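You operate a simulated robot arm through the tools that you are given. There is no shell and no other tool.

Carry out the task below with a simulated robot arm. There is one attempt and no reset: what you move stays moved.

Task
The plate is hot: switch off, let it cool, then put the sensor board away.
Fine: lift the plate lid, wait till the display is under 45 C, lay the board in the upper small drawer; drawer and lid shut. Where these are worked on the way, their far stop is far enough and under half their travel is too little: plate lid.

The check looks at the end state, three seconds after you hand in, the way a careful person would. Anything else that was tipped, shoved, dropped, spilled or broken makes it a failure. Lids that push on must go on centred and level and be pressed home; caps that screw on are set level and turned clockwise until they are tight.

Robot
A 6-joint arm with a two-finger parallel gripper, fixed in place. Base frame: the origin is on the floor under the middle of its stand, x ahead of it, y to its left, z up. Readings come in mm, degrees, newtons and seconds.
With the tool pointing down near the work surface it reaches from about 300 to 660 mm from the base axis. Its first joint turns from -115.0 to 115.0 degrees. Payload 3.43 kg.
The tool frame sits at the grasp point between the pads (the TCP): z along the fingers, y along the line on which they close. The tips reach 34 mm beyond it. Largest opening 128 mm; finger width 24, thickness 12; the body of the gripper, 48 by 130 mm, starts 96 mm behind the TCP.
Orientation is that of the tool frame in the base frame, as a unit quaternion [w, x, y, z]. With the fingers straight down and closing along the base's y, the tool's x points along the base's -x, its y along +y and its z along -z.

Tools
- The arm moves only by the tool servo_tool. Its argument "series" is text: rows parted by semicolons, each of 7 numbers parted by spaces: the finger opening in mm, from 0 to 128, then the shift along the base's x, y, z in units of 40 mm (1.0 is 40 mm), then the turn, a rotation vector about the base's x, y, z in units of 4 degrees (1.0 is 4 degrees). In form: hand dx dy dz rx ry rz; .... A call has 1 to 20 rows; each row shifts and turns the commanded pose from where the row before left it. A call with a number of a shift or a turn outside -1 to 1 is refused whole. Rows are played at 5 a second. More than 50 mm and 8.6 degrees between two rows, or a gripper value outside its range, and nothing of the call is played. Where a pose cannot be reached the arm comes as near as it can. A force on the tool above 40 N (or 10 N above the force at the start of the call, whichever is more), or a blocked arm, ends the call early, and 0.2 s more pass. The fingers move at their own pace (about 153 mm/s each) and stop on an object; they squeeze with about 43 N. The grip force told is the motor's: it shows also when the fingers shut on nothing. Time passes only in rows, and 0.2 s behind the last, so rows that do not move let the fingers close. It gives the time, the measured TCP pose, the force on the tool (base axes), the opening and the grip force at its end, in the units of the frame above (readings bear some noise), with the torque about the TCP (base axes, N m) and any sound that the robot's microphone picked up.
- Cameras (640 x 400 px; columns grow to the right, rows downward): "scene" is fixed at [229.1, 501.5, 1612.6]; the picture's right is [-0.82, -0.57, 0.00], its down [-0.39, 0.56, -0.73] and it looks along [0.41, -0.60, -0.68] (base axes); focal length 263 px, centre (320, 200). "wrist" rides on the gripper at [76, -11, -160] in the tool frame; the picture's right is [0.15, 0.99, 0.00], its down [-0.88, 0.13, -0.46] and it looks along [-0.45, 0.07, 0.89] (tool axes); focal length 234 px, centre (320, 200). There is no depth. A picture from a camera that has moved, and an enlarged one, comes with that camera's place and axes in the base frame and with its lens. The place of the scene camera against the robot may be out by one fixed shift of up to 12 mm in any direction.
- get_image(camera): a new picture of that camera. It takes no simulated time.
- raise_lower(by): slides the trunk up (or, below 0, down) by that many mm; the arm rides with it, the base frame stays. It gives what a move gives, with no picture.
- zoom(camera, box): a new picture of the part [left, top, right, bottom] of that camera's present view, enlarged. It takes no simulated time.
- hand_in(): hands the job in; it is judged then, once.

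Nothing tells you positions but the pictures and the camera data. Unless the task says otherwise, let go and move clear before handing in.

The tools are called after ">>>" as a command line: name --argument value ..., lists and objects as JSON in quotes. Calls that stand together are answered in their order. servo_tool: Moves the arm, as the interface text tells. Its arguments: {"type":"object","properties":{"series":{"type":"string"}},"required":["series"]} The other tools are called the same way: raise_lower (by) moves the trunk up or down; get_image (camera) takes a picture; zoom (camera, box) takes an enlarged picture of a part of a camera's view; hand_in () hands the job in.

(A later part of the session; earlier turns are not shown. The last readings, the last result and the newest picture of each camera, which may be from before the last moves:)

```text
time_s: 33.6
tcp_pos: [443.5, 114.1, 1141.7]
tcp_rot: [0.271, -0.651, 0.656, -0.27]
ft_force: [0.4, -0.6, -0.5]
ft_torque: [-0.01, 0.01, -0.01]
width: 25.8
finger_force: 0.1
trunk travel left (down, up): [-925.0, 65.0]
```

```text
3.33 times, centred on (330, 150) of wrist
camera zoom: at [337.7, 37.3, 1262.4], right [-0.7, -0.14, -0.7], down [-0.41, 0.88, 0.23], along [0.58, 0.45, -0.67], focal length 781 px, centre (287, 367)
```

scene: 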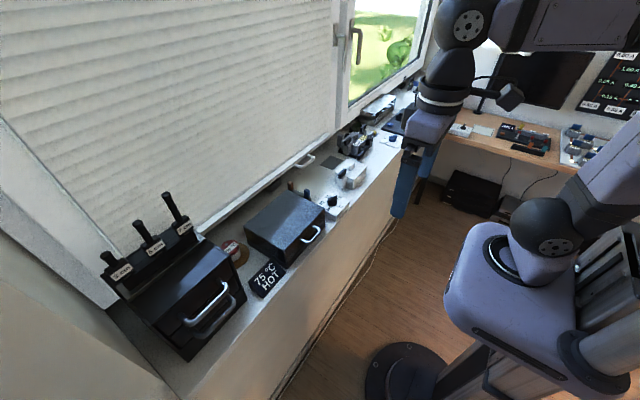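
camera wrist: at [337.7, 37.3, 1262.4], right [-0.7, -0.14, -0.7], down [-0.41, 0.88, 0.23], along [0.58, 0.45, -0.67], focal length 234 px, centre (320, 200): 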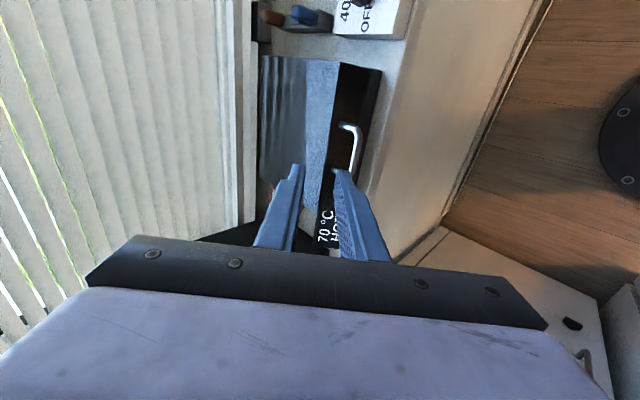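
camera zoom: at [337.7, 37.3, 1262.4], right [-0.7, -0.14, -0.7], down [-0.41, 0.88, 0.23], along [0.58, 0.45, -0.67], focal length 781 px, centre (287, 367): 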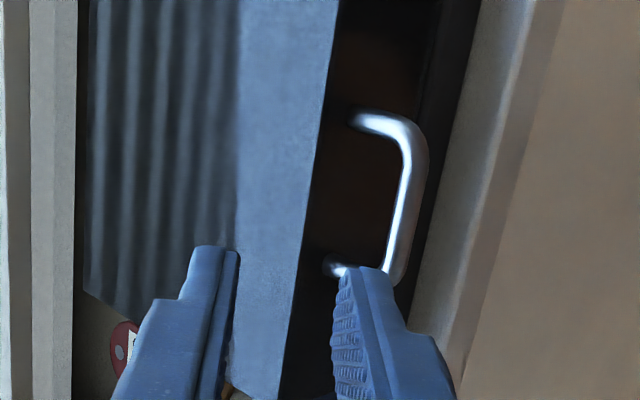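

From the wrist views alone, the bar is at (501.5, 112, 1022) and the lid top at about z 1038, so the scene camera reads roughly 10 mm low. I'll approach along the tool axis.

>>> servo_tool --series "26 0 -0.05 -0.75 0 0 0;26 0 0 -0.75 0 0 0;26 0.35 0 -0.35 0 0 0;26 0.35 0 -0.35 0 0 0;26 0 0 0 0 0 0"

>>> get_image --camera "wrist"

>>> zoom --camera "wrist" --box '[250, 90, 410, 210]'

>>> zoom --camera "scene" --box '[250, 180, 350, 280]'

```text
time_s: 34.8
tcp_pos: [470.5, 113.3, 1054.2]
tcp_rot: [0.272, -0.651, 0.656, -0.269]
ft_force: [0.0, 0.3, 0.1]
ft_torque: [-0.04, 0.0, -0.02]
width: 25.8
finger_force: 0.0
trunk travel left (down, up): [-925.0, 65.0]
```

```text
taken
camera wrist: at [364.6, 35.4, 1175.7], right [-0.7, -0.14, -0.7], down [-0.41, 0.88, 0.23], along [0.58, 0.45, -0.67], focal length 234 px, centre (320, 200)
```

wrist: 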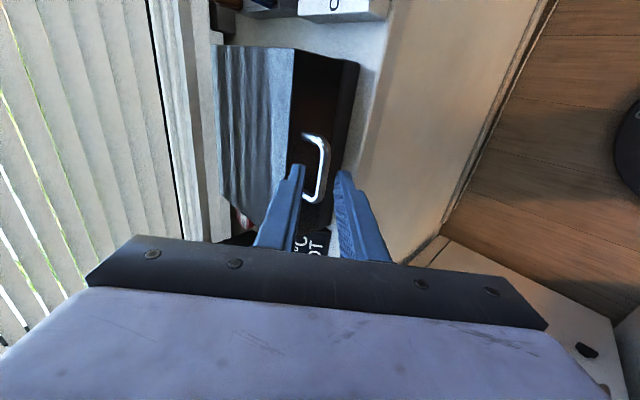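

```text
3.33 times, centred on (330, 150) of wrist
camera zoom: at [364.6, 35.4, 1175.7], right [-0.7, -0.14, -0.7], down [-0.41, 0.88, 0.23], along [0.58, 0.45, -0.67], focal length 781 px, centre (287, 367)
```

zoom: 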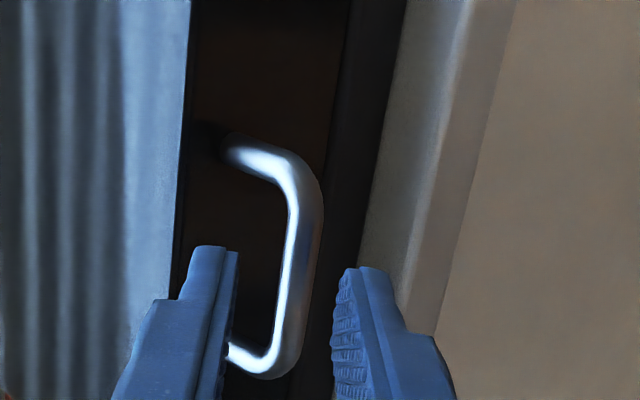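

```text
4.00 times, centred on (300, 230) of scene
camera zoom: at [229.1, 501.5, 1612.6], right [-0.82, -0.57, 0.0], down [-0.39, 0.56, -0.73], along [0.41, -0.6, -0.68], focal length 1051 px, centre (400, 80)
```

zoom: 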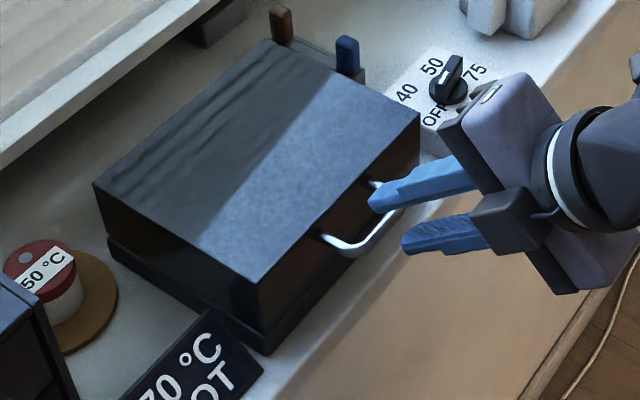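

The bar lies between the fingers, about 3 mm off centre. I'll move in the last 20 mm with a small correction and close.

>>> servo_tool --series "26 0.17 0 -0.2 0 0 0;26 0.16 0 -0.2 0 0 0;26 0 0 0 0 0 0"

>>> zoom --camera "wrist" --box '[250, 90, 410, 210]'

>>> servo_tool --series "10 0 0 0 0 0 0;0 0 0 0 0 0 0;0 0 0 0 0 0 0"

>>> zoom --camera "wrist" --box '[250, 90, 410, 210]'

```text
time_s: 35.6
tcp_pos: [483.6, 111.2, 1040.1]
tcp_rot: [0.272, -0.652, 0.655, -0.27]
ft_force: [0.5, -0.2, -0.5]
ft_torque: [-0.02, -0.02, -0.05]
width: 25.8
finger_force: 0.0
trunk travel left (down, up): [-925.0, 65.0]
```

```text
3.33 times, centred on (330, 150) of wrist
camera zoom: at [378.6, 35.2, 1160.4], right [-0.7, -0.14, -0.7], down [-0.41, 0.88, 0.23], along [0.58, 0.45, -0.67], focal length 781 px, centre (287, 367)
```

zoom: 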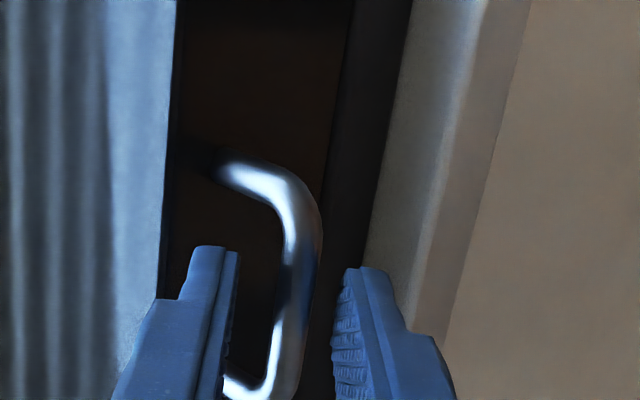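

```text
time_s: 36.4
tcp_pos: [484.9, 111.9, 1038.0]
tcp_rot: [0.27, -0.652, 0.655, -0.271]
ft_force: [-0.6, -1.5, -0.8]
ft_torque: [-0.77, 0.08, 0.74]
width: 9.6
finger_force: 43.3
trunk travel left (down, up): [-925.0, 65.0]
```

```text
3.33 times, centred on (330, 150) of wrist
camera zoom: at [378.5, 35.2, 1160.5], right [-0.7, -0.14, -0.7], down [-0.41, 0.88, 0.23], along [0.58, 0.45, -0.68], focal length 781 px, centre (287, 367)
```

zoom: 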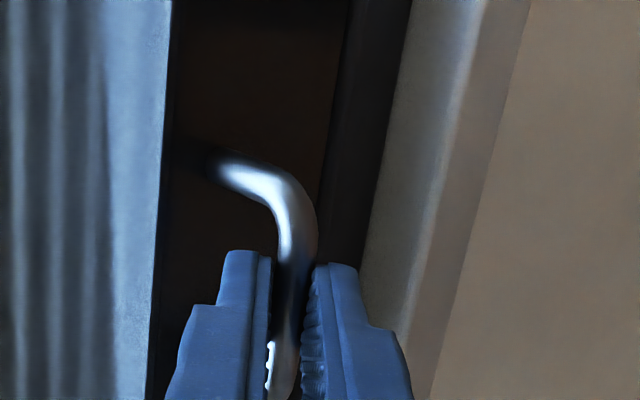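

The bar is gripped (9.6 mm). I'll lift along the arc about the rear hinge in small steps, watching the forces.

>>> servo_tool --series "0 0.1 0 0.33 0 0 0;0 0.12 0 0.33 0 0 0;0 0 0 0 0 0 0"

>>> zoom --camera "scene" --box '[210, 160, 350, 300]'

```text
time_s: 37.2
tcp_pos: [490.9, 111.8, 1066.2]
tcp_rot: [0.272, -0.651, 0.655, -0.27]
ft_force: [-10.2, 1.3, 2.2]
ft_torque: [-0.24, 0.21, 1.26]
width: 9.2
finger_force: 43.5
trunk travel left (down, up): [-925.0, 65.0]
```

```text
2.86 times, centred on (280, 230) of scene
camera zoom: at [229.1, 501.5, 1612.6], right [-0.82, -0.57, 0.0], down [-0.39, 0.56, -0.73], along [0.41, -0.6, -0.68], focal length 751 px, centre (434, 114)
```

zoom: 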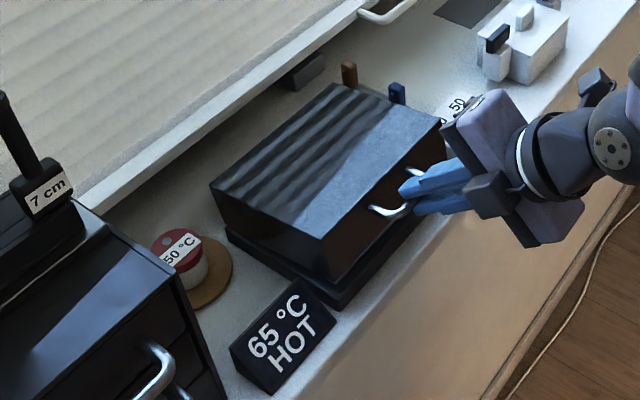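

The lid is lifting, and the display reads 65 °C. I feel about 10 N against +x, so the arc should be a little steeper; I'll adjust and continue.

>>> servo_tool --series "0 0.06 0 0.34 0 0 0;0 0.12 0 0.33 0 0 0;0 0 0 0 0 0 0"

>>> servo_tool --series "0 0.16 0 0.32 0 0 0;0 0.18 0 0.31 0 0 0;0 0 0 0 0 0 0"

>>> zoom --camera "scene" --box '[210, 140, 350, 280]'

```text
time_s: 38.0
tcp_pos: [503.5, 111.5, 1091.5]
tcp_rot: [0.272, -0.651, 0.656, -0.27]
ft_force: [10.1, 3.4, -4.0]
ft_torque: [-0.5, -0.11, 0.9]
width: 9.6
finger_force: 43.2
trunk travel left (down, up): [-925.0, 65.0]
```

```text
time_s: 38.8
tcp_pos: [519.2, 112.1, 1115.6]
tcp_rot: [0.271, -0.652, 0.656, -0.269]
ft_force: [9.7, 0.8, -7.9]
ft_torque: [-0.43, 0.02, 0.72]
width: 9.4
finger_force: 43.4
trunk travel left (down, up): [-925.0, 65.0]
```

```text
2.86 times, centred on (280, 210) of scene
camera zoom: at [229.1, 501.5, 1612.6], right [-0.82, -0.57, 0.0], down [-0.39, 0.56, -0.73], along [0.41, -0.6, -0.68], focal length 751 px, centre (434, 171)
```

zoom: 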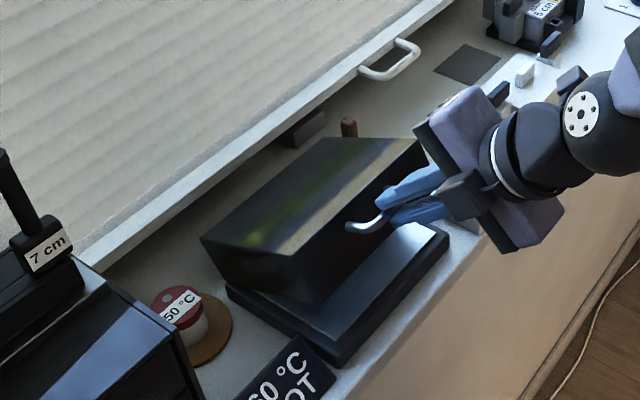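

The lid is up about 25° and the display reads 60 °C. The forces say to move further forward, so I'm adjusting the arc.

>>> servo_tool --series "0 0.26 0 0.27 0 0 0;0 0.25 0 0.25 0 0 0;0 0 0 0 0 0 0"

>>> servo_tool --series "0 0.27 0 0.24 0 0 0;0 0.28 0 0.21 0 0 0;0 0 0 0 0 0 0"

>>> zoom --camera "scene" --box '[210, 140, 350, 280]'

```text
time_s: 39.6
tcp_pos: [536.4, 113.6, 1137.0]
tcp_rot: [0.27, -0.652, 0.655, -0.27]
ft_force: [7.7, 0.1, -8.9]
ft_torque: [-0.33, 0.12, 0.52]
width: 9.4
finger_force: 43.2
trunk travel left (down, up): [-925.0, 65.0]
```

```text
time_s: 40.4
tcp_pos: [556.6, 112.2, 1157.0]
tcp_rot: [0.272, -0.651, 0.655, -0.269]
ft_force: [3.0, 0.8, -5.0]
ft_torque: [-0.29, 0.04, 0.31]
width: 9.4
finger_force: 42.9
trunk travel left (down, up): [-925.0, 65.0]
```

```text
2.86 times, centred on (280, 210) of scene
camera zoom: at [229.1, 501.5, 1612.6], right [-0.82, -0.57, 0.0], down [-0.39, 0.56, -0.73], along [0.41, -0.6, -0.68], focal length 751 px, centre (434, 171)
```

zoom: 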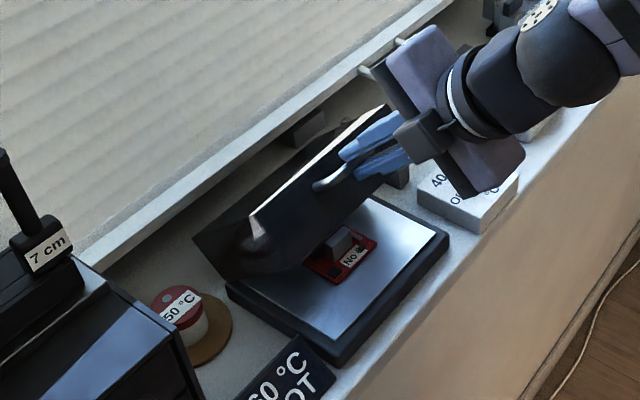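

The lid is past 40° and a red board labelled "No …" shows on the plate. I'll keep opening.

>>> servo_tool --series "0 0.29 0 0.21 0 0 0;0 0.3 0 0.18 0 0 0;0 0.31 0 0.16 0 0 0;0 0 0 0 0 0 0"

>>> servo_tool --series "0 0.32 0 0.14 0 0 0;0 0.33 0 0.12 0 0 0;0 0 0 0 0 0 0"

>>> zoom --camera "scene" --box '[210, 120, 370, 280]'

```text
time_s: 41.4
tcp_pos: [594.7, 112.5, 1179.9]
tcp_rot: [0.271, -0.651, 0.656, -0.269]
ft_force: [2.5, 3.4, -5.6]
ft_torque: [0.15, 0.07, 0.24]
width: 9.5
finger_force: 43.5
trunk travel left (down, up): [-925.0, 65.0]
```

```text
time_s: 42.2
tcp_pos: [620.3, 112.3, 1189.4]
tcp_rot: [0.27, -0.652, 0.656, -0.269]
ft_force: [2.6, 7.4, -10.9]
ft_torque: [-0.19, 0.24, -0.41]
width: 9.7
finger_force: 43.0
trunk travel left (down, up): [-925.0, 65.0]
```

```text
2.50 times, centred on (290, 200) of scene
camera zoom: at [229.1, 501.5, 1612.6], right [-0.82, -0.57, 0.0], down [-0.39, 0.56, -0.73], along [0.41, -0.6, -0.68], focal length 657 px, centre (395, 200)
```

zoom: 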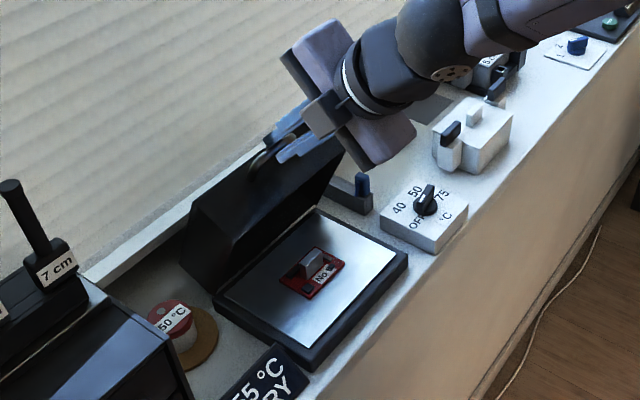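

Lid at about 63° and the display at 55 °C. I'll continue towards the far stop.

>>> servo_tool --series "0 0.33 0 0.07 0 0 0;0 0.34 0 0.04 0 0 0;0 0 0 0 0 0 0"

>>> servo_tool --series "0 0.34 0 0.02 0 0 0;0 0.34 0 0 0 0 0;0 0 0 0 0 0 0"

>>> zoom --camera "scene" --box '[210, 120, 370, 280]'

>>> get_image --camera "wrist"

```text
time_s: 43.0
tcp_pos: [644.6, 111.4, 1193.0]
tcp_rot: [0.272, -0.65, 0.656, -0.27]
ft_force: [0.5, 3.4, -0.5]
ft_torque: [-0.37, 0.02, -0.81]
width: 9.4
finger_force: 42.8
trunk travel left (down, up): [-925.0, 65.0]
```

```text
time_s: 43.8
tcp_pos: [671.3, 112.3, 1194.0]
tcp_rot: [0.272, -0.65, 0.655, -0.271]
ft_force: [0.5, 2.2, 4.6]
ft_torque: [-0.04, -0.12, -0.6]
width: 9.5
finger_force: 43.5
trunk travel left (down, up): [-925.0, 65.0]
```

```text
2.50 times, centred on (290, 200) of scene
camera zoom: at [229.1, 501.5, 1612.6], right [-0.82, -0.57, 0.0], down [-0.39, 0.56, -0.73], along [0.41, -0.6, -0.68], focal length 657 px, centre (395, 200)
```

zoom: 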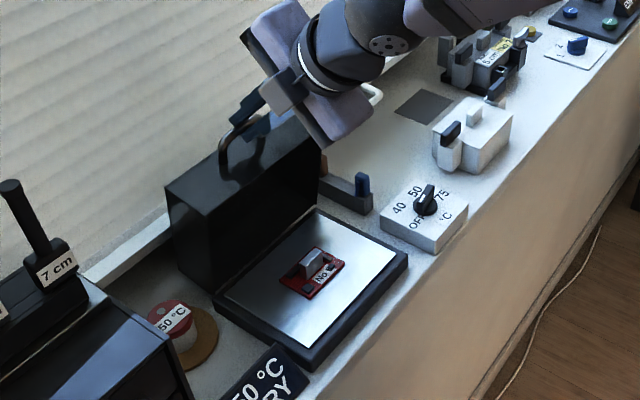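

```text
taken
camera wrist: at [564.9, 35.2, 1314.5], right [-0.7, -0.14, -0.7], down [-0.41, 0.88, 0.23], along [0.59, 0.45, -0.67], focal length 234 px, centre (320, 200)
```

wrist: 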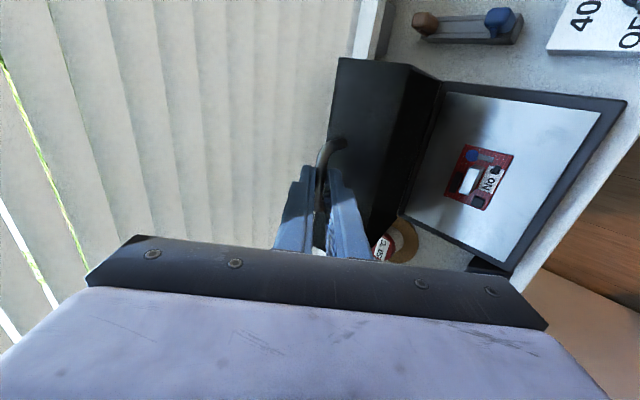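

Display 50 °C, lid near vertical. I'll push gently on to find the far stop.

>>> servo_tool --series "0 0.34 0 -0.02 0 0 0;0 0 0 0 0 0 0"

>>> servo_tool --series "0 0.34 0 -0.04 0 0 0;0 0 0 0 0 0 0"

>>> zoom --camera "scene" --box '[210, 120, 370, 280]'

```text
time_s: 44.4
tcp_pos: [684.2, 112.4, 1193.3]
tcp_rot: [0.272, -0.651, 0.655, -0.27]
ft_force: [1.7, 3.0, 1.4]
ft_torque: [0.38, -0.09, -0.29]
width: 9.4
finger_force: 43.0
trunk travel left (down, up): [-925.0, 65.0]
```

```text
time_s: 45.0
tcp_pos: [688.4, 112.2, 1192.4]
tcp_rot: [0.269, -0.651, 0.657, -0.269]
ft_force: [-29.3, 1.9, 13.1]
ft_torque: [0.03, 0.42, -0.43]
width: 9.4
finger_force: 43.4
trunk travel left (down, up): [-925.0, 65.0]
stopped in row 2: the force on the tool passed its limit at 42 N (the readings are from after the stop); the commanded pose is now the measured one
```

```text
2.50 times, centred on (290, 200) of scene
camera zoom: at [229.1, 501.5, 1612.6], right [-0.82, -0.57, 0.0], down [-0.39, 0.56, -0.73], along [0.41, -0.6, -0.68], focal length 657 px, centre (395, 200)
```

zoom: 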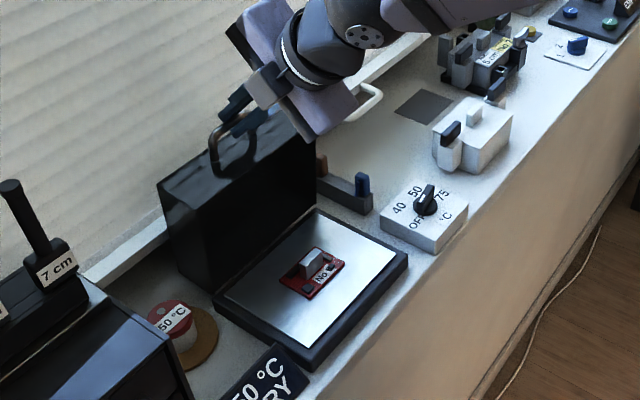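

The lid has hit its far stop, at about 85°. I'll relieve the preload, then let go and back out along the tool axis.

>>> servo_tool --series "0 -0.04 0 0 0 0 0;0 0 0 0 0 0 0"

>>> servo_tool --series "24 0 0 0 0 0 0;24 0 0 0 0 0 0;24 0 0 0 0 0 0"

>>> zoom --camera "scene" --box '[210, 120, 370, 280]'

>>> zoom --camera "wrist" --box '[250, 90, 410, 210]'

```text
time_s: 45.6
tcp_pos: [686.8, 112.1, 1192.1]
tcp_rot: [0.271, -0.65, 0.657, -0.269]
ft_force: [-25.6, 4.7, 17.3]
ft_torque: [0.24, 0.28, -0.43]
width: 9.4
finger_force: 43.1
trunk travel left (down, up): [-925.0, 65.0]
```

```text
time_s: 46.4
tcp_pos: [694.1, 112.3, 1187.3]
tcp_rot: [0.268, -0.652, 0.657, -0.266]
ft_force: [-0.7, -0.1, -0.1]
ft_torque: [0.01, -0.04, 0.03]
width: 24.4
finger_force: 0.1
trunk travel left (down, up): [-925.0, 65.0]
```

```text
2.50 times, centred on (290, 200) of scene
camera zoom: at [229.1, 501.5, 1612.6], right [-0.82, -0.57, 0.0], down [-0.39, 0.56, -0.73], along [0.41, -0.6, -0.68], focal length 657 px, centre (395, 200)
```

zoom: 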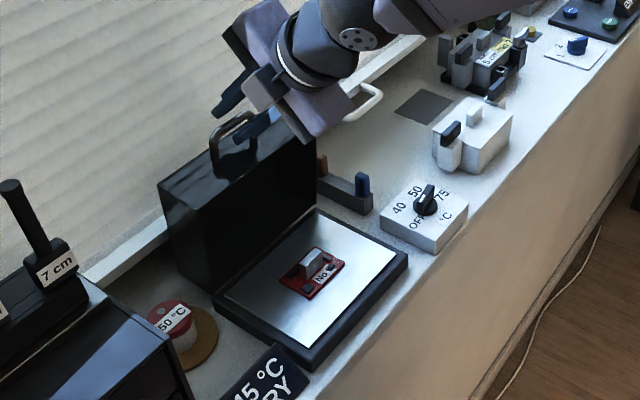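

```text
3.33 times, centred on (330, 150) of wrist
camera zoom: at [589.9, 34.7, 1309.0], right [-0.71, -0.14, -0.69], down [-0.41, 0.88, 0.24], along [0.58, 0.45, -0.68], focal length 781 px, centre (287, 367)
```

zoom: 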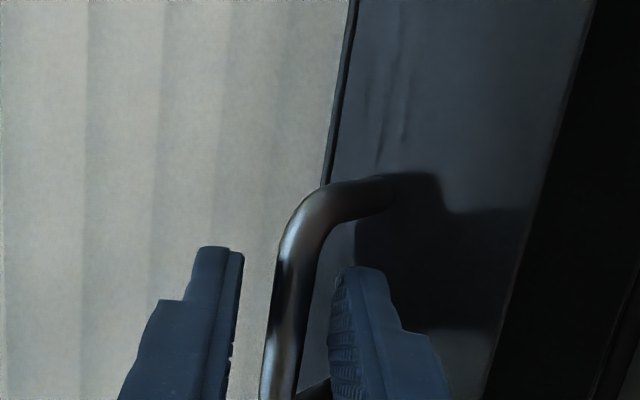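

The lid stays open on its own and the display reads 45 °C. I'll back out along the tool axis and look at the whole scene.

>>> servo_tool --series "24 -0.4 0 0.4 0 0 0;24 -0.6 0 0.6 0 0 0;24 -0.6 0 0.6 0 0 0;24 -0.6 0 0.6 0 0 0;24 -1 0 0.3 0 0 0;24 -1 0 0 0 0 0;24 0 0 0 0 0 0"

>>> get_image --camera "scene"

>>> zoom --camera "scene" --box '[90, 170, 350, 360]'

>>> get_image --camera "wrist"

```text
time_s: 48.0
tcp_pos: [527.0, 113.4, 1289.8]
tcp_rot: [0.268, -0.652, 0.657, -0.268]
ft_force: [0.7, -0.8, -1.0]
ft_torque: [0.01, 0.0, 0.02]
width: 24.1
finger_force: 0.0
trunk travel left (down, up): [-925.0, 65.0]
```

```text
taken
```

scene: 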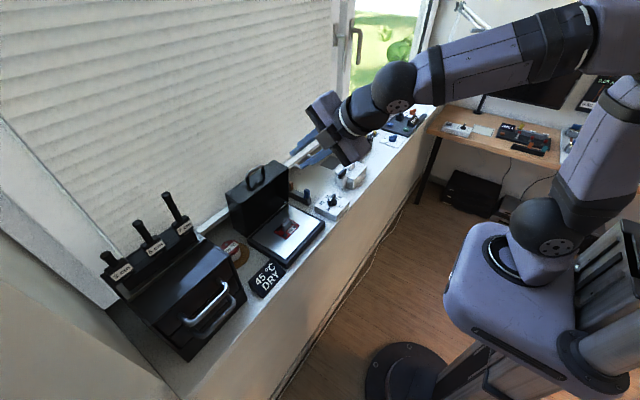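

```text
2.11 times, centred on (220, 265) of scene
camera zoom: at [229.1, 501.5, 1612.6], right [-0.82, -0.57, 0.0], down [-0.39, 0.56, -0.73], along [0.41, -0.6, -0.68], focal length 553 px, centre (530, 63)
```

zoom: 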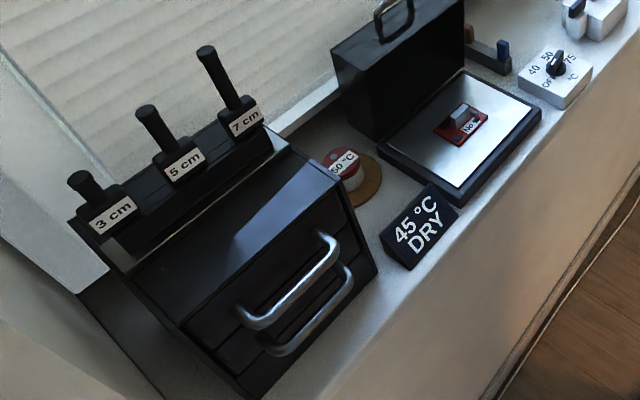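

```text
taken
camera wrist: at [422.5, 37.8, 1411.4], right [-0.71, -0.14, -0.69], down [-0.41, 0.88, 0.24], along [0.58, 0.45, -0.68], focal length 234 px, centre (320, 200)
```

wrist: 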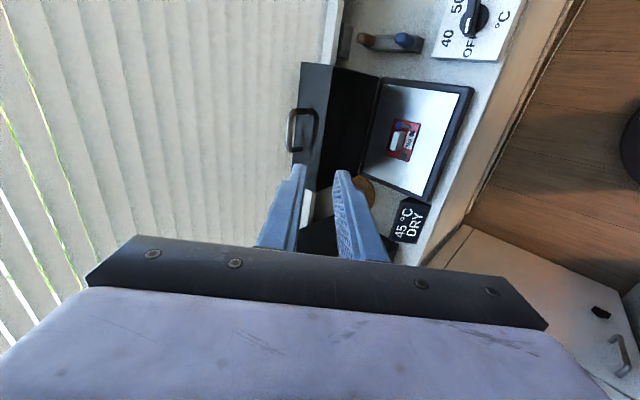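

The display shows "45 °C DRY", with the board on the plate and the lid open. While it cools I need to settle which drawer is meant: the black two-handle box or the left cabinet. I'll turn the camera towards the cabinet and the box.

>>> servo_tool --series "60 -0.6 0.3 0 0 1 0;60 -0.6 0.3 0 0 1 0;60 -0.6 0.3 0 0 1 0;60 -0.6 0.3 0 0 1 0;60 -0.6 0.3 0 0 1 0;60 -0.6 0.3 0 0 1 0;60 -0.6 0.3 0 0 1 0;60 -0.5 0.3 0 0 1 0;60 -0.4 0.3 -0.3 0 1 0;60 0 0.3 -0.3 0 1 0;60 0 0.3 -0.3 0 1 0;60 0 0.2 -0.3 0 0.25 0;60 0 0 -0.3 1 0 0;60 0 0 0 1 0 0;60 0 0 0 1 0 0;60 0 0 0 1 0 0;60 0 0 0 1 0 0;60 0 0 0 1 0 0;60 0 0 0 1 0 0;60 0 0 0 0 0 0"

>>> get_image --camera "wrist"

>>> zoom --camera "scene" --box '[200, 160, 340, 310]'

```text
time_s: 52.2
tcp_pos: [322.4, 249.0, 1226.8]
tcp_rot: [0.167, -0.685, 0.688, 0.174]
ft_force: [-0.6, -0.6, 0.9]
ft_torque: [0.01, 0.03, 0.0]
width: 60.0
finger_force: 0.0
trunk travel left (down, up): [-925.0, 65.0]
```

```text
taken
camera wrist: at [334.8, 108.5, 1333.3], right [-0.99, -0.13, -0.06], down [-0.12, 0.56, 0.82], along [-0.07, 0.82, -0.57], focal length 234 px, centre (320, 200)
```

wrist: 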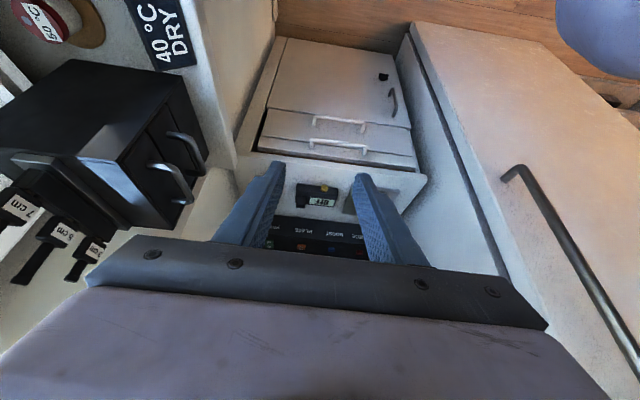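

```text
2.67 times, centred on (270, 235) of scene
camera zoom: at [229.1, 501.5, 1612.6], right [-0.82, -0.57, 0.0], down [-0.39, 0.56, -0.73], along [0.41, -0.6, -0.68], focal length 701 px, centre (453, 107)
```

zoom: 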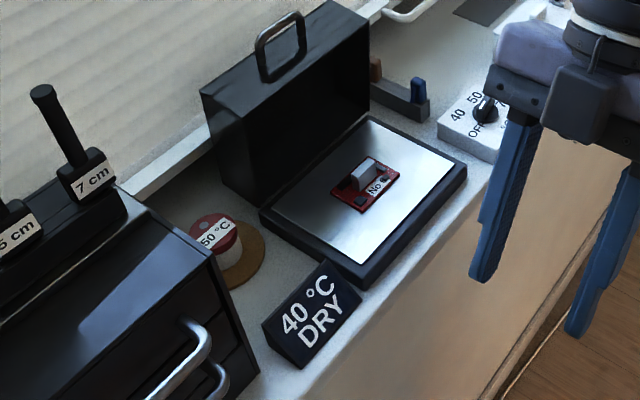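

The display now reads 40 °C, below 45. I'll zoom in on the two drawer candidates.

>>> zoom --camera "wrist" --box '[230, 30, 440, 180]'

>>> zoom --camera "wrist" --box '[0, 0, 240, 290]'

>>> zoom --camera "wrist" --box '[230, 160, 400, 260]'

```text
2.67 times, centred on (335, 105) of wrist
camera zoom: at [334.8, 108.5, 1333.3], right [-0.99, -0.13, -0.06], down [-0.12, 0.56, 0.82], along [-0.07, 0.82, -0.57], focal length 624 px, centre (280, 453)
```

zoom: 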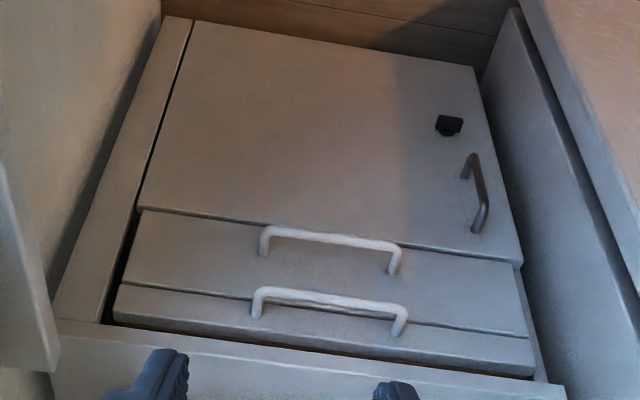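

```text
1.38 times, centred on (120, 145) of wrist
camera zoom: at [334.8, 108.5, 1333.3], right [-0.99, -0.13, -0.06], down [-0.12, 0.56, 0.82], along [-0.07, 0.82, -0.57], focal length 323 px, centre (596, 276)
```

zoom: 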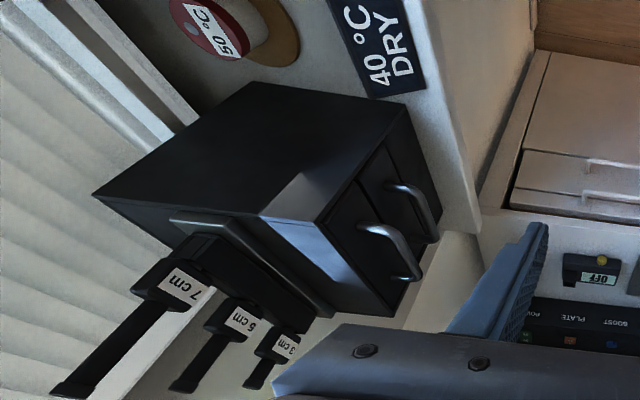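

```text
3.76 times, centred on (315, 210) of wrist
camera zoom: at [334.8, 108.5, 1333.3], right [-0.99, -0.13, -0.06], down [-0.12, 0.56, 0.82], along [-0.07, 0.82, -0.57], focal length 882 px, centre (339, 162)
```

zoom: 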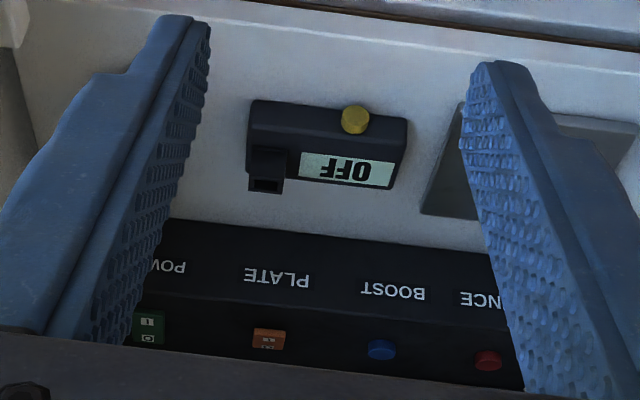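

The cabinet has a door and two wide drawers, while the black box on the sill has two small ones. So the upper small drawer is the black box's top drawer. I'll level the tool and go above its handle to measure it.

>>> servo_tool --series "60 0 0 0 -1 0 0;60 0.3 0 0 -1 0 0;60 0.5 0.2 0 -1 0 0;60 0.6 0.4 0 -1 0 0;60 0.6 0.4 0 -1 0 0;60 0.6 0.4 0 -1 0 0;60 0.6 0.4 0 -1 0 0;60 0.6 0.4 0 0 0 0;60 0.6 0.5 0 0 0 0;60 0 0 0 0 0 0"

>>> get_image --camera "wrist"

>>> zoom --camera "wrist" --box '[200, 60, 440, 250]'

>>> get_image --camera "scene"

```text
time_s: 54.4
tcp_pos: [489.3, 349.7, 1227.5]
tcp_rot: [-0.004, -0.704, 0.71, 0.003]
ft_force: [0.3, -0.8, -0.7]
ft_torque: [0.03, 0.0, -0.02]
width: 60.1
finger_force: 0.1
out of reach, approached as far as the arm can: row 9
trunk travel left (down, up): [-925.0, 65.0]
```

```text
taken
camera wrist: at [500.9, 273.5, 1388.2], right [-0.99, -0.14, 0.01], down [-0.12, 0.88, 0.46], along [-0.07, 0.45, -0.89], focal length 234 px, centre (320, 200)
```

wrist: 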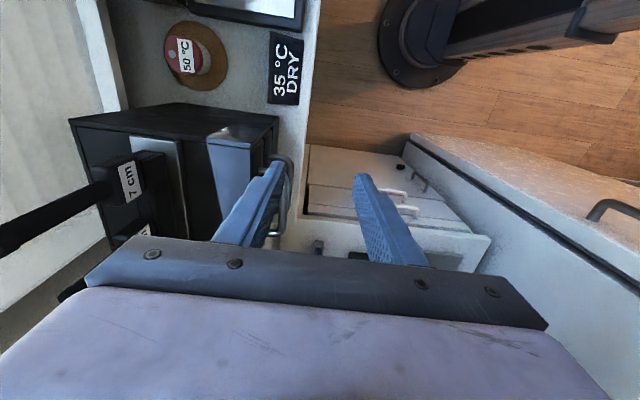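

```text
2.11 times, centred on (320, 155) of wrist
camera zoom: at [500.9, 273.5, 1388.2], right [-0.99, -0.14, 0.01], down [-0.12, 0.88, 0.46], along [-0.07, 0.45, -0.89], focal length 493 px, centre (320, 295)
```

zoom: 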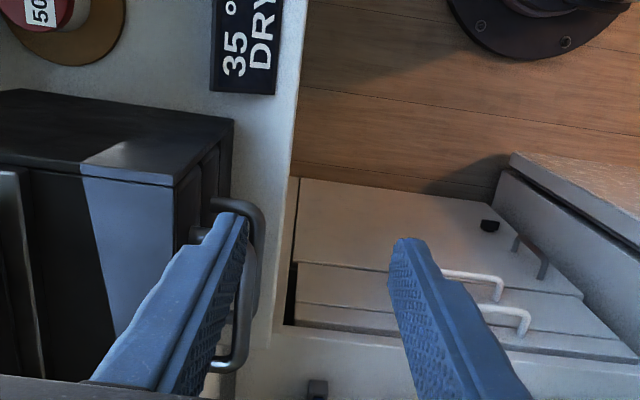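

```text
taken
```

scene: 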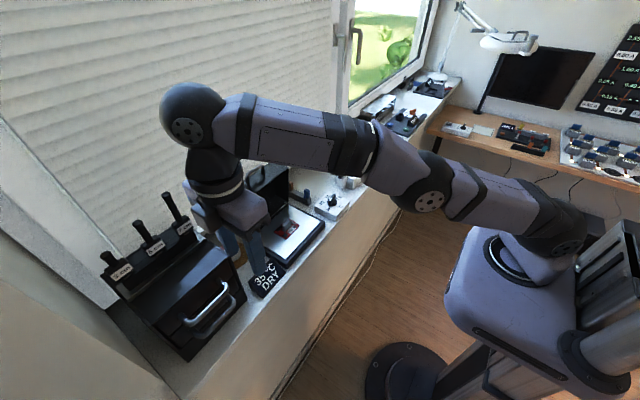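

The reach limit is close here. Combining views, the drawer box front is near x≈565, its y− side near 343, and its top at about z 1133, so it is tall. I'll zoom in on the handles from this pose.

>>> zoom --camera "wrist" --box '[240, 110, 340, 240]'

>>> zoom --camera "scene" --box '[90, 220, 260, 370]'

```text
3.08 times, centred on (290, 175) of wrist
camera zoom: at [500.9, 273.5, 1388.2], right [-0.99, -0.14, 0.01], down [-0.12, 0.88, 0.46], along [-0.07, 0.45, -0.89], focal length 720 px, centre (412, 277)
```

zoom: 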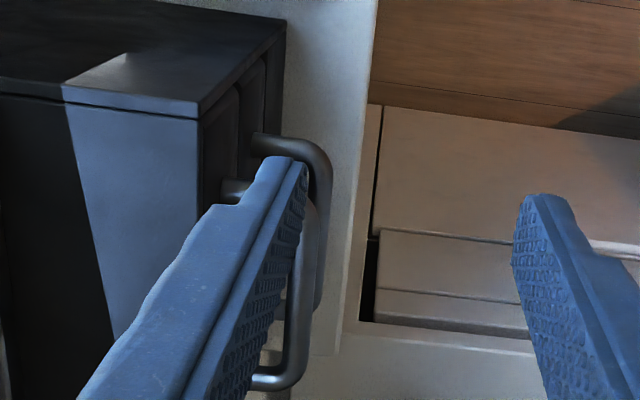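

```text
2.67 times, centred on (175, 295) of scene
camera zoom: at [229.1, 501.5, 1612.6], right [-0.82, -0.57, 0.0], down [-0.39, 0.56, -0.73], along [0.41, -0.6, -0.68], focal length 701 px, centre (707, -53)
```

zoom: 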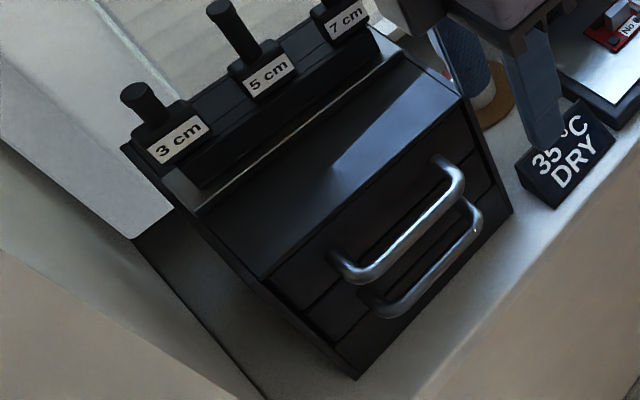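

The upper handle bar is at about (526, 431, 1112), roughly 680 mm out. I'll raise the trunk for more reach and pitch the tool 45° forward again for the pull.

>>> raise_lower --by 60

>>> servo_tool --series "128 -0.7 0 0 0 -1 0;128 -0.7 0 0 0 -1 0;128 -0.7 0 0 0 -1 0;128 -0.6 0.2 0 0 -1 0;128 0 0.4 0 0 -1 0;128 0 0.4 0 0 -1 0;128 0 0.4 0 0 -1 0;128 0 0.4 0 0 -1 0;128 0 0.2 0 0 -1 0;128 0 0 0 0 -1 0;128 0 0 0 0 -1 0;128 0 0 0 0 -0.25 0;128 0 0 0 0 0 0"

>>> get_image --camera "wrist"

>>> get_image --camera "scene"

```text
time_s: 55.4
tcp_pos: [490.6, 351.9, 1287.1]
tcp_rot: [-0.005, -0.705, 0.71, 0.003]
ft_force: [-0.3, 0.1, -0.6]
ft_torque: [-0.02, 0.01, -0.02]
width: 60.0
finger_force: 0.1
trunk travel left (down, up): [-985.0, 5.0]
```

```text
time_s: 58.2
tcp_pos: [381.3, 430.9, 1287.1]
tcp_rot: [0.268, -0.652, 0.657, -0.267]
ft_force: [-0.7, -0.2, -0.1]
ft_torque: [-0.05, 0.0, -0.03]
width: 128.1
finger_force: 0.2
trunk travel left (down, up): [-985.0, 5.0]
```

```text
taken
camera wrist: at [277.3, 354.5, 1408.9], right [-0.71, -0.14, -0.69], down [-0.41, 0.88, 0.24], along [0.58, 0.45, -0.68], focal length 234 px, centre (320, 200)
```

wrist: 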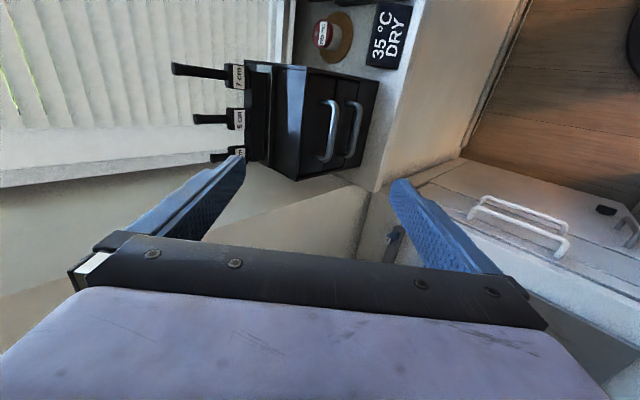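

```text
taken
```

scene: 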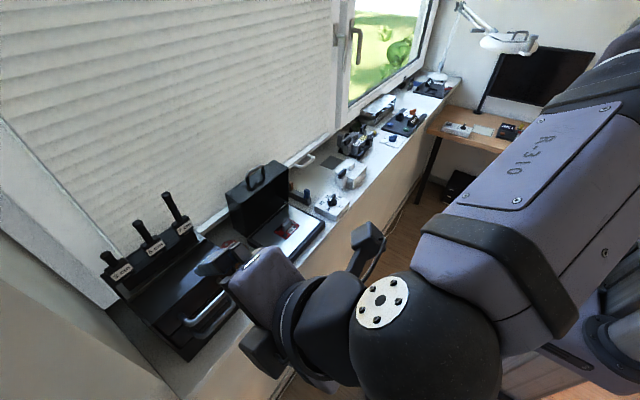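

Both drawer handles are now clearly visible between the fingers. I'll zoom in to measure them.

>>> zoom --camera "wrist" --box '[230, 40, 420, 190]'

```text
2.67 times, centred on (325, 115) of wrist
camera zoom: at [277.3, 354.5, 1408.9], right [-0.71, -0.14, -0.69], down [-0.41, 0.88, 0.24], along [0.58, 0.45, -0.68], focal length 624 px, centre (307, 427)
```

zoom: 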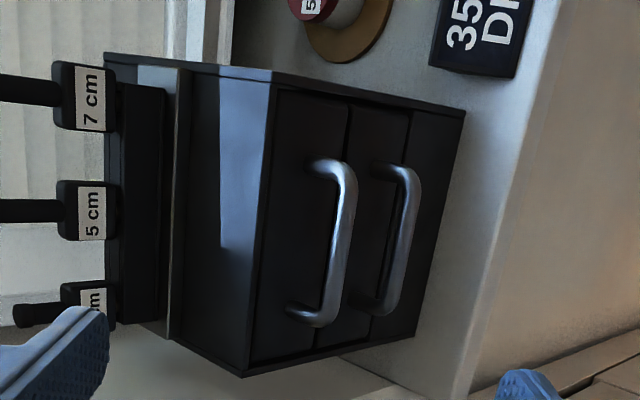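

Upper bar: (526, 427, 1114). The upper drawer front covers about z 1086–1145. I'll close the fingers to 24 mm and approach along the tool axis to a pre-grasp point.

>>> servo_tool --series "60 0.5 0 -0.6 0 0 0;24 0.5 -0.1 -0.7 0 0 0;24 0.5 0 -0.7 0 0 0;24 0.6 0 -0.8 0 0 0;24 0 0 0 0 0 0"

>>> get_image --camera "wrist"

>>> zoom --camera "wrist" --box '[250, 90, 410, 210]'

```text
time_s: 59.4
tcp_pos: [466.5, 427.9, 1176.0]
tcp_rot: [0.268, -0.652, 0.658, -0.266]
ft_force: [0.2, -0.5, 0.3]
ft_torque: [-0.03, 0.0, 0.02]
width: 24.2
finger_force: 0.0
trunk travel left (down, up): [-985.0, 5.0]
```

```text
taken
camera wrist: at [361.2, 351.4, 1298.3], right [-0.71, -0.14, -0.69], down [-0.41, 0.88, 0.24], along [0.58, 0.45, -0.68], focal length 234 px, centre (320, 200)
```

wrist: 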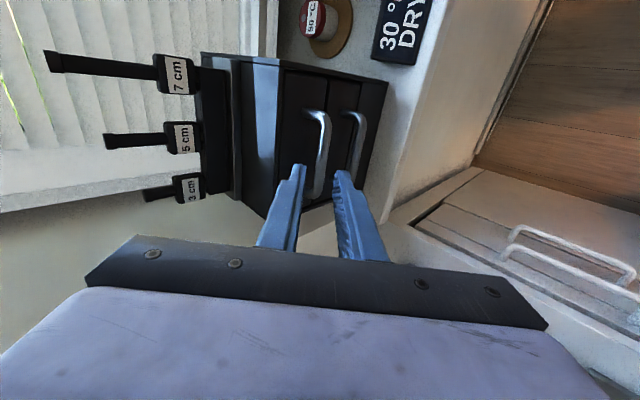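

```text
3.33 times, centred on (330, 150) of wrist
camera zoom: at [361.2, 351.4, 1298.3], right [-0.71, -0.14, -0.69], down [-0.41, 0.88, 0.24], along [0.58, 0.45, -0.68], focal length 781 px, centre (287, 367)
```

zoom: 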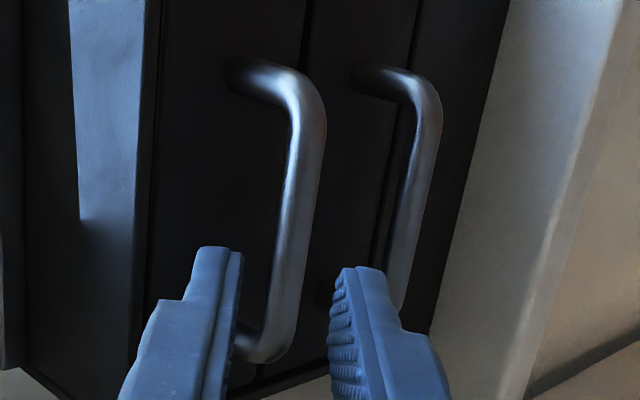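

The bar sits about 5 mm to the lower-finger side of the tool axis. I'll correct for that and advance part way.

>>> servo_tool --series "26 0.33 0 -0.41 0 0 0;26 0.33 0 -0.41 0 0 0;26 0 0 0 0 0 0"

>>> zoom --camera "wrist" --box '[250, 90, 410, 210]'

```text
time_s: 60.2
tcp_pos: [492.2, 427.8, 1144.3]
tcp_rot: [0.269, -0.652, 0.657, -0.267]
ft_force: [0.3, 0.6, 0.3]
ft_torque: [0.03, -0.02, 0.0]
width: 26.1
finger_force: 0.0
trunk travel left (down, up): [-985.0, 5.0]
```

```text
3.33 times, centred on (330, 150) of wrist
camera zoom: at [387.8, 351.4, 1265.8], right [-0.71, -0.14, -0.69], down [-0.41, 0.88, 0.24], along [0.58, 0.45, -0.68], focal length 781 px, centre (287, 367)
```

zoom: 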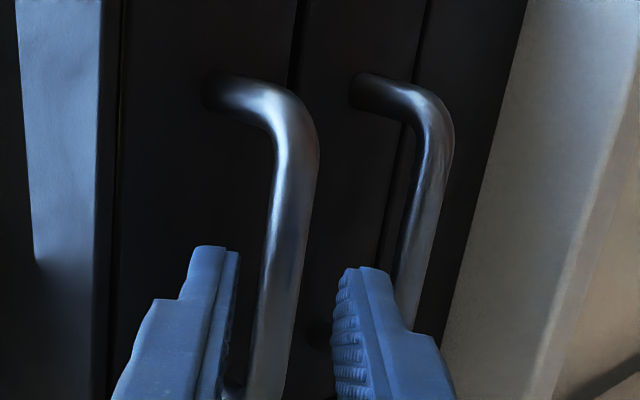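

The bar is centred. I'll advance the last 22 mm and close.

>>> servo_tool --series "26 0.19 0 -0.2 0 0 0;26 0.19 0 -0.2 0 0 0;26 0 0 0 0 0 0;0 0 0 0 0 0 0;0 0 0 0 0 0 0;0 0 0 0 0 0 0"

>>> zoom --camera "wrist" --box '[250, 90, 410, 210]'

```text
time_s: 61.6
tcp_pos: [506.5, 428.6, 1129.2]
tcp_rot: [0.269, -0.652, 0.657, -0.268]
ft_force: [1.8, 1.4, 9.6]
ft_torque: [-0.88, -0.22, 0.59]
width: 11.3
finger_force: 45.3
trunk travel left (down, up): [-985.0, 5.0]
```

```text
3.33 times, centred on (330, 150) of wrist
camera zoom: at [402.2, 351.4, 1250.5], right [-0.71, -0.14, -0.7], down [-0.41, 0.88, 0.24], along [0.58, 0.45, -0.68], focal length 781 px, centre (287, 367)
```

zoom: 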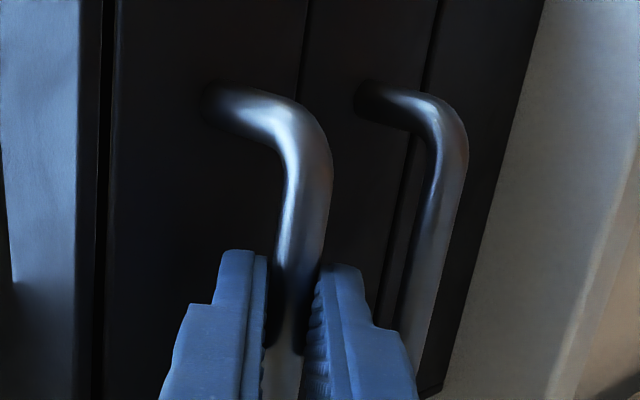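

I have the upper drawer handle (11.3 mm). I'll pull straight out along −x.

>>> servo_tool --series "0 -0.4 0 0 0 0 0;0 -0.5 0 0 0 0 0;0 0 0 0 0 0 0"

>>> servo_tool --series "0 -0.5 0 0 0 0 0;0 -0.5 0 0 0 0 0;0 0 0 0 0 0 0"

>>> get_image --camera "wrist"

>>> zoom --camera "scene" --box '[80, 180, 300, 380]'

```text
time_s: 62.4
tcp_pos: [471.1, 427.1, 1129.0]
tcp_rot: [0.27, -0.652, 0.656, -0.267]
ft_force: [0.2, 3.9, 16.0]
ft_torque: [-0.79, -0.3, 0.65]
width: 11.6
finger_force: 44.9
trunk travel left (down, up): [-985.0, 5.0]
```

```text
time_s: 63.2
tcp_pos: [432.1, 427.4, 1128.4]
tcp_rot: [0.269, -0.652, 0.657, -0.267]
ft_force: [-0.2, 5.2, 17.9]
ft_torque: [-0.57, -0.27, 0.84]
width: 11.6
finger_force: 45.3
trunk travel left (down, up): [-985.0, 5.0]
```

```text
taken
camera wrist: at [327.7, 351.2, 1250.3], right [-0.7, -0.14, -0.7], down [-0.41, 0.88, 0.24], along [0.58, 0.45, -0.68], focal length 234 px, centre (320, 200)
```

wrist: 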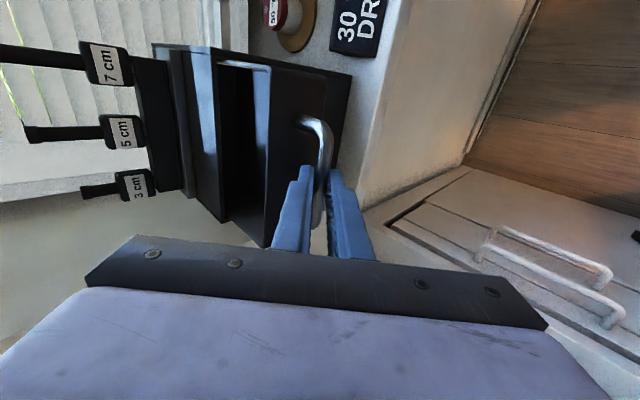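

```text
2.00 times, centred on (190, 280) of scene
camera zoom: at [229.1, 501.5, 1612.6], right [-0.82, -0.57, 0.0], down [-0.39, 0.56, -0.73], along [0.41, -0.6, -0.68], focal length 526 px, centre (580, 40)
```

zoom: 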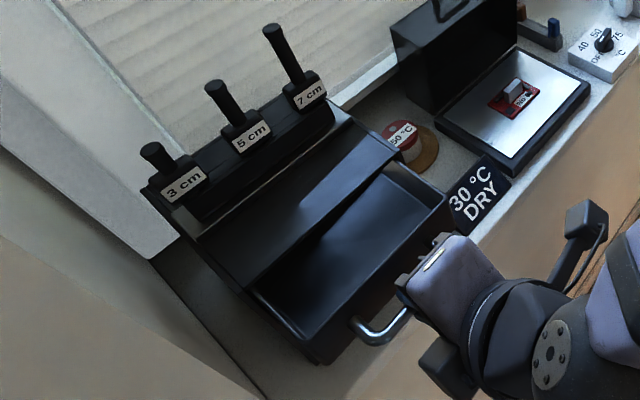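

The drawer is about 75 mm open and moves freely. I'll pull a little further for room.

>>> servo_tool --series "0 -0.4 0 0.03 0 0 0;0 -0.4 0 0 0 0 0;0 0 0 0 0 0 0"

>>> get_image --camera "wrist"

>>> zoom --camera "scene" --box '[80, 180, 300, 380]'

```text
time_s: 64.0
tcp_pos: [396.9, 428.9, 1128.1]
tcp_rot: [0.268, -0.652, 0.657, -0.267]
ft_force: [0.1, 2.7, 7.1]
ft_torque: [0.06, -0.03, 1.41]
width: 11.4
finger_force: 44.7
trunk travel left (down, up): [-985.0, 5.0]
```

```text
taken
camera wrist: at [293.7, 351.7, 1251.0], right [-0.71, -0.14, -0.69], down [-0.41, 0.88, 0.24], along [0.58, 0.45, -0.68], focal length 234 px, centre (320, 200)
```

wrist: 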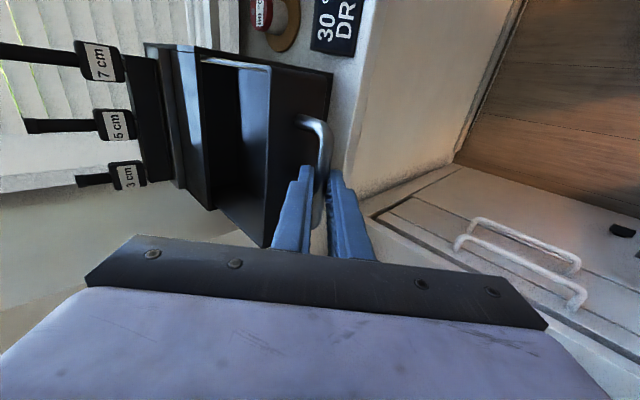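

```text
2.00 times, centred on (190, 280) of scene
camera zoom: at [229.1, 501.5, 1612.6], right [-0.82, -0.57, 0.0], down [-0.39, 0.56, -0.73], along [0.41, -0.6, -0.68], focal length 526 px, centre (580, 40)
```

zoom: 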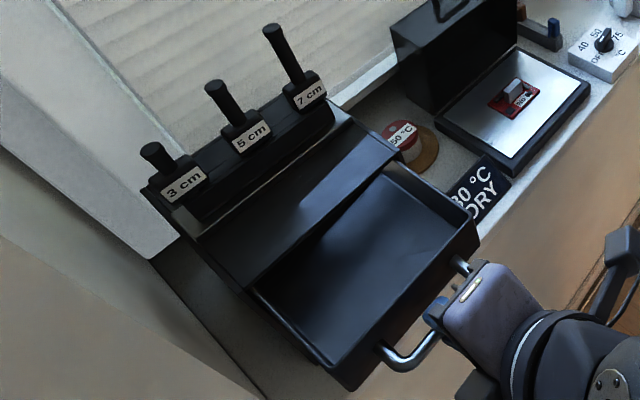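

The drawer is about 110 mm open, which is enough. I'll release, back out along the tool axis, and head over the plate to look at the board.

>>> servo_tool --series "26 0 0 0 0 0 0;26 0 0 0 0 0 0;26 -0.4 0 0.4 0 0 0;26 -0.5 0 0.5 0 0 0;26 -0.5 0 0.5 0 0 0;26 -0.2 -0.4 0.6 0 0 0;26 0 0 0 0 0 0"

>>> get_image --camera "scene"

>>> zoom --camera "wrist" --box '[130, 0, 450, 200]'

```text
time_s: 65.6
tcp_pos: [337.5, 412.6, 1208.5]
tcp_rot: [0.267, -0.652, 0.657, -0.267]
ft_force: [0.3, -1.4, -0.1]
ft_torque: [-0.01, 0.02, 0.0]
width: 26.1
finger_force: 0.0
trunk travel left (down, up): [-985.0, 5.0]
```

```text
taken
```

scene: 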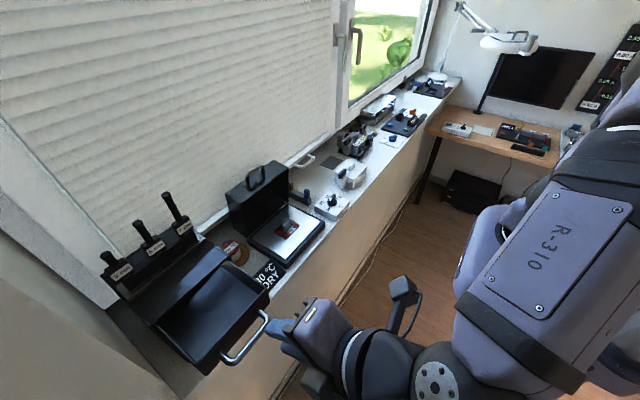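

```text
2.00 times, centred on (290, 100) of wrist
camera zoom: at [231.7, 335.7, 1332.2], right [-0.71, -0.14, -0.69], down [-0.41, 0.88, 0.24], along [0.58, 0.45, -0.68], focal length 468 px, centre (380, 400)
```

zoom: 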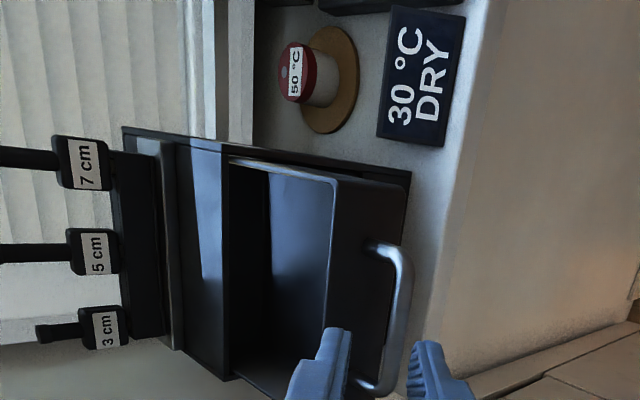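

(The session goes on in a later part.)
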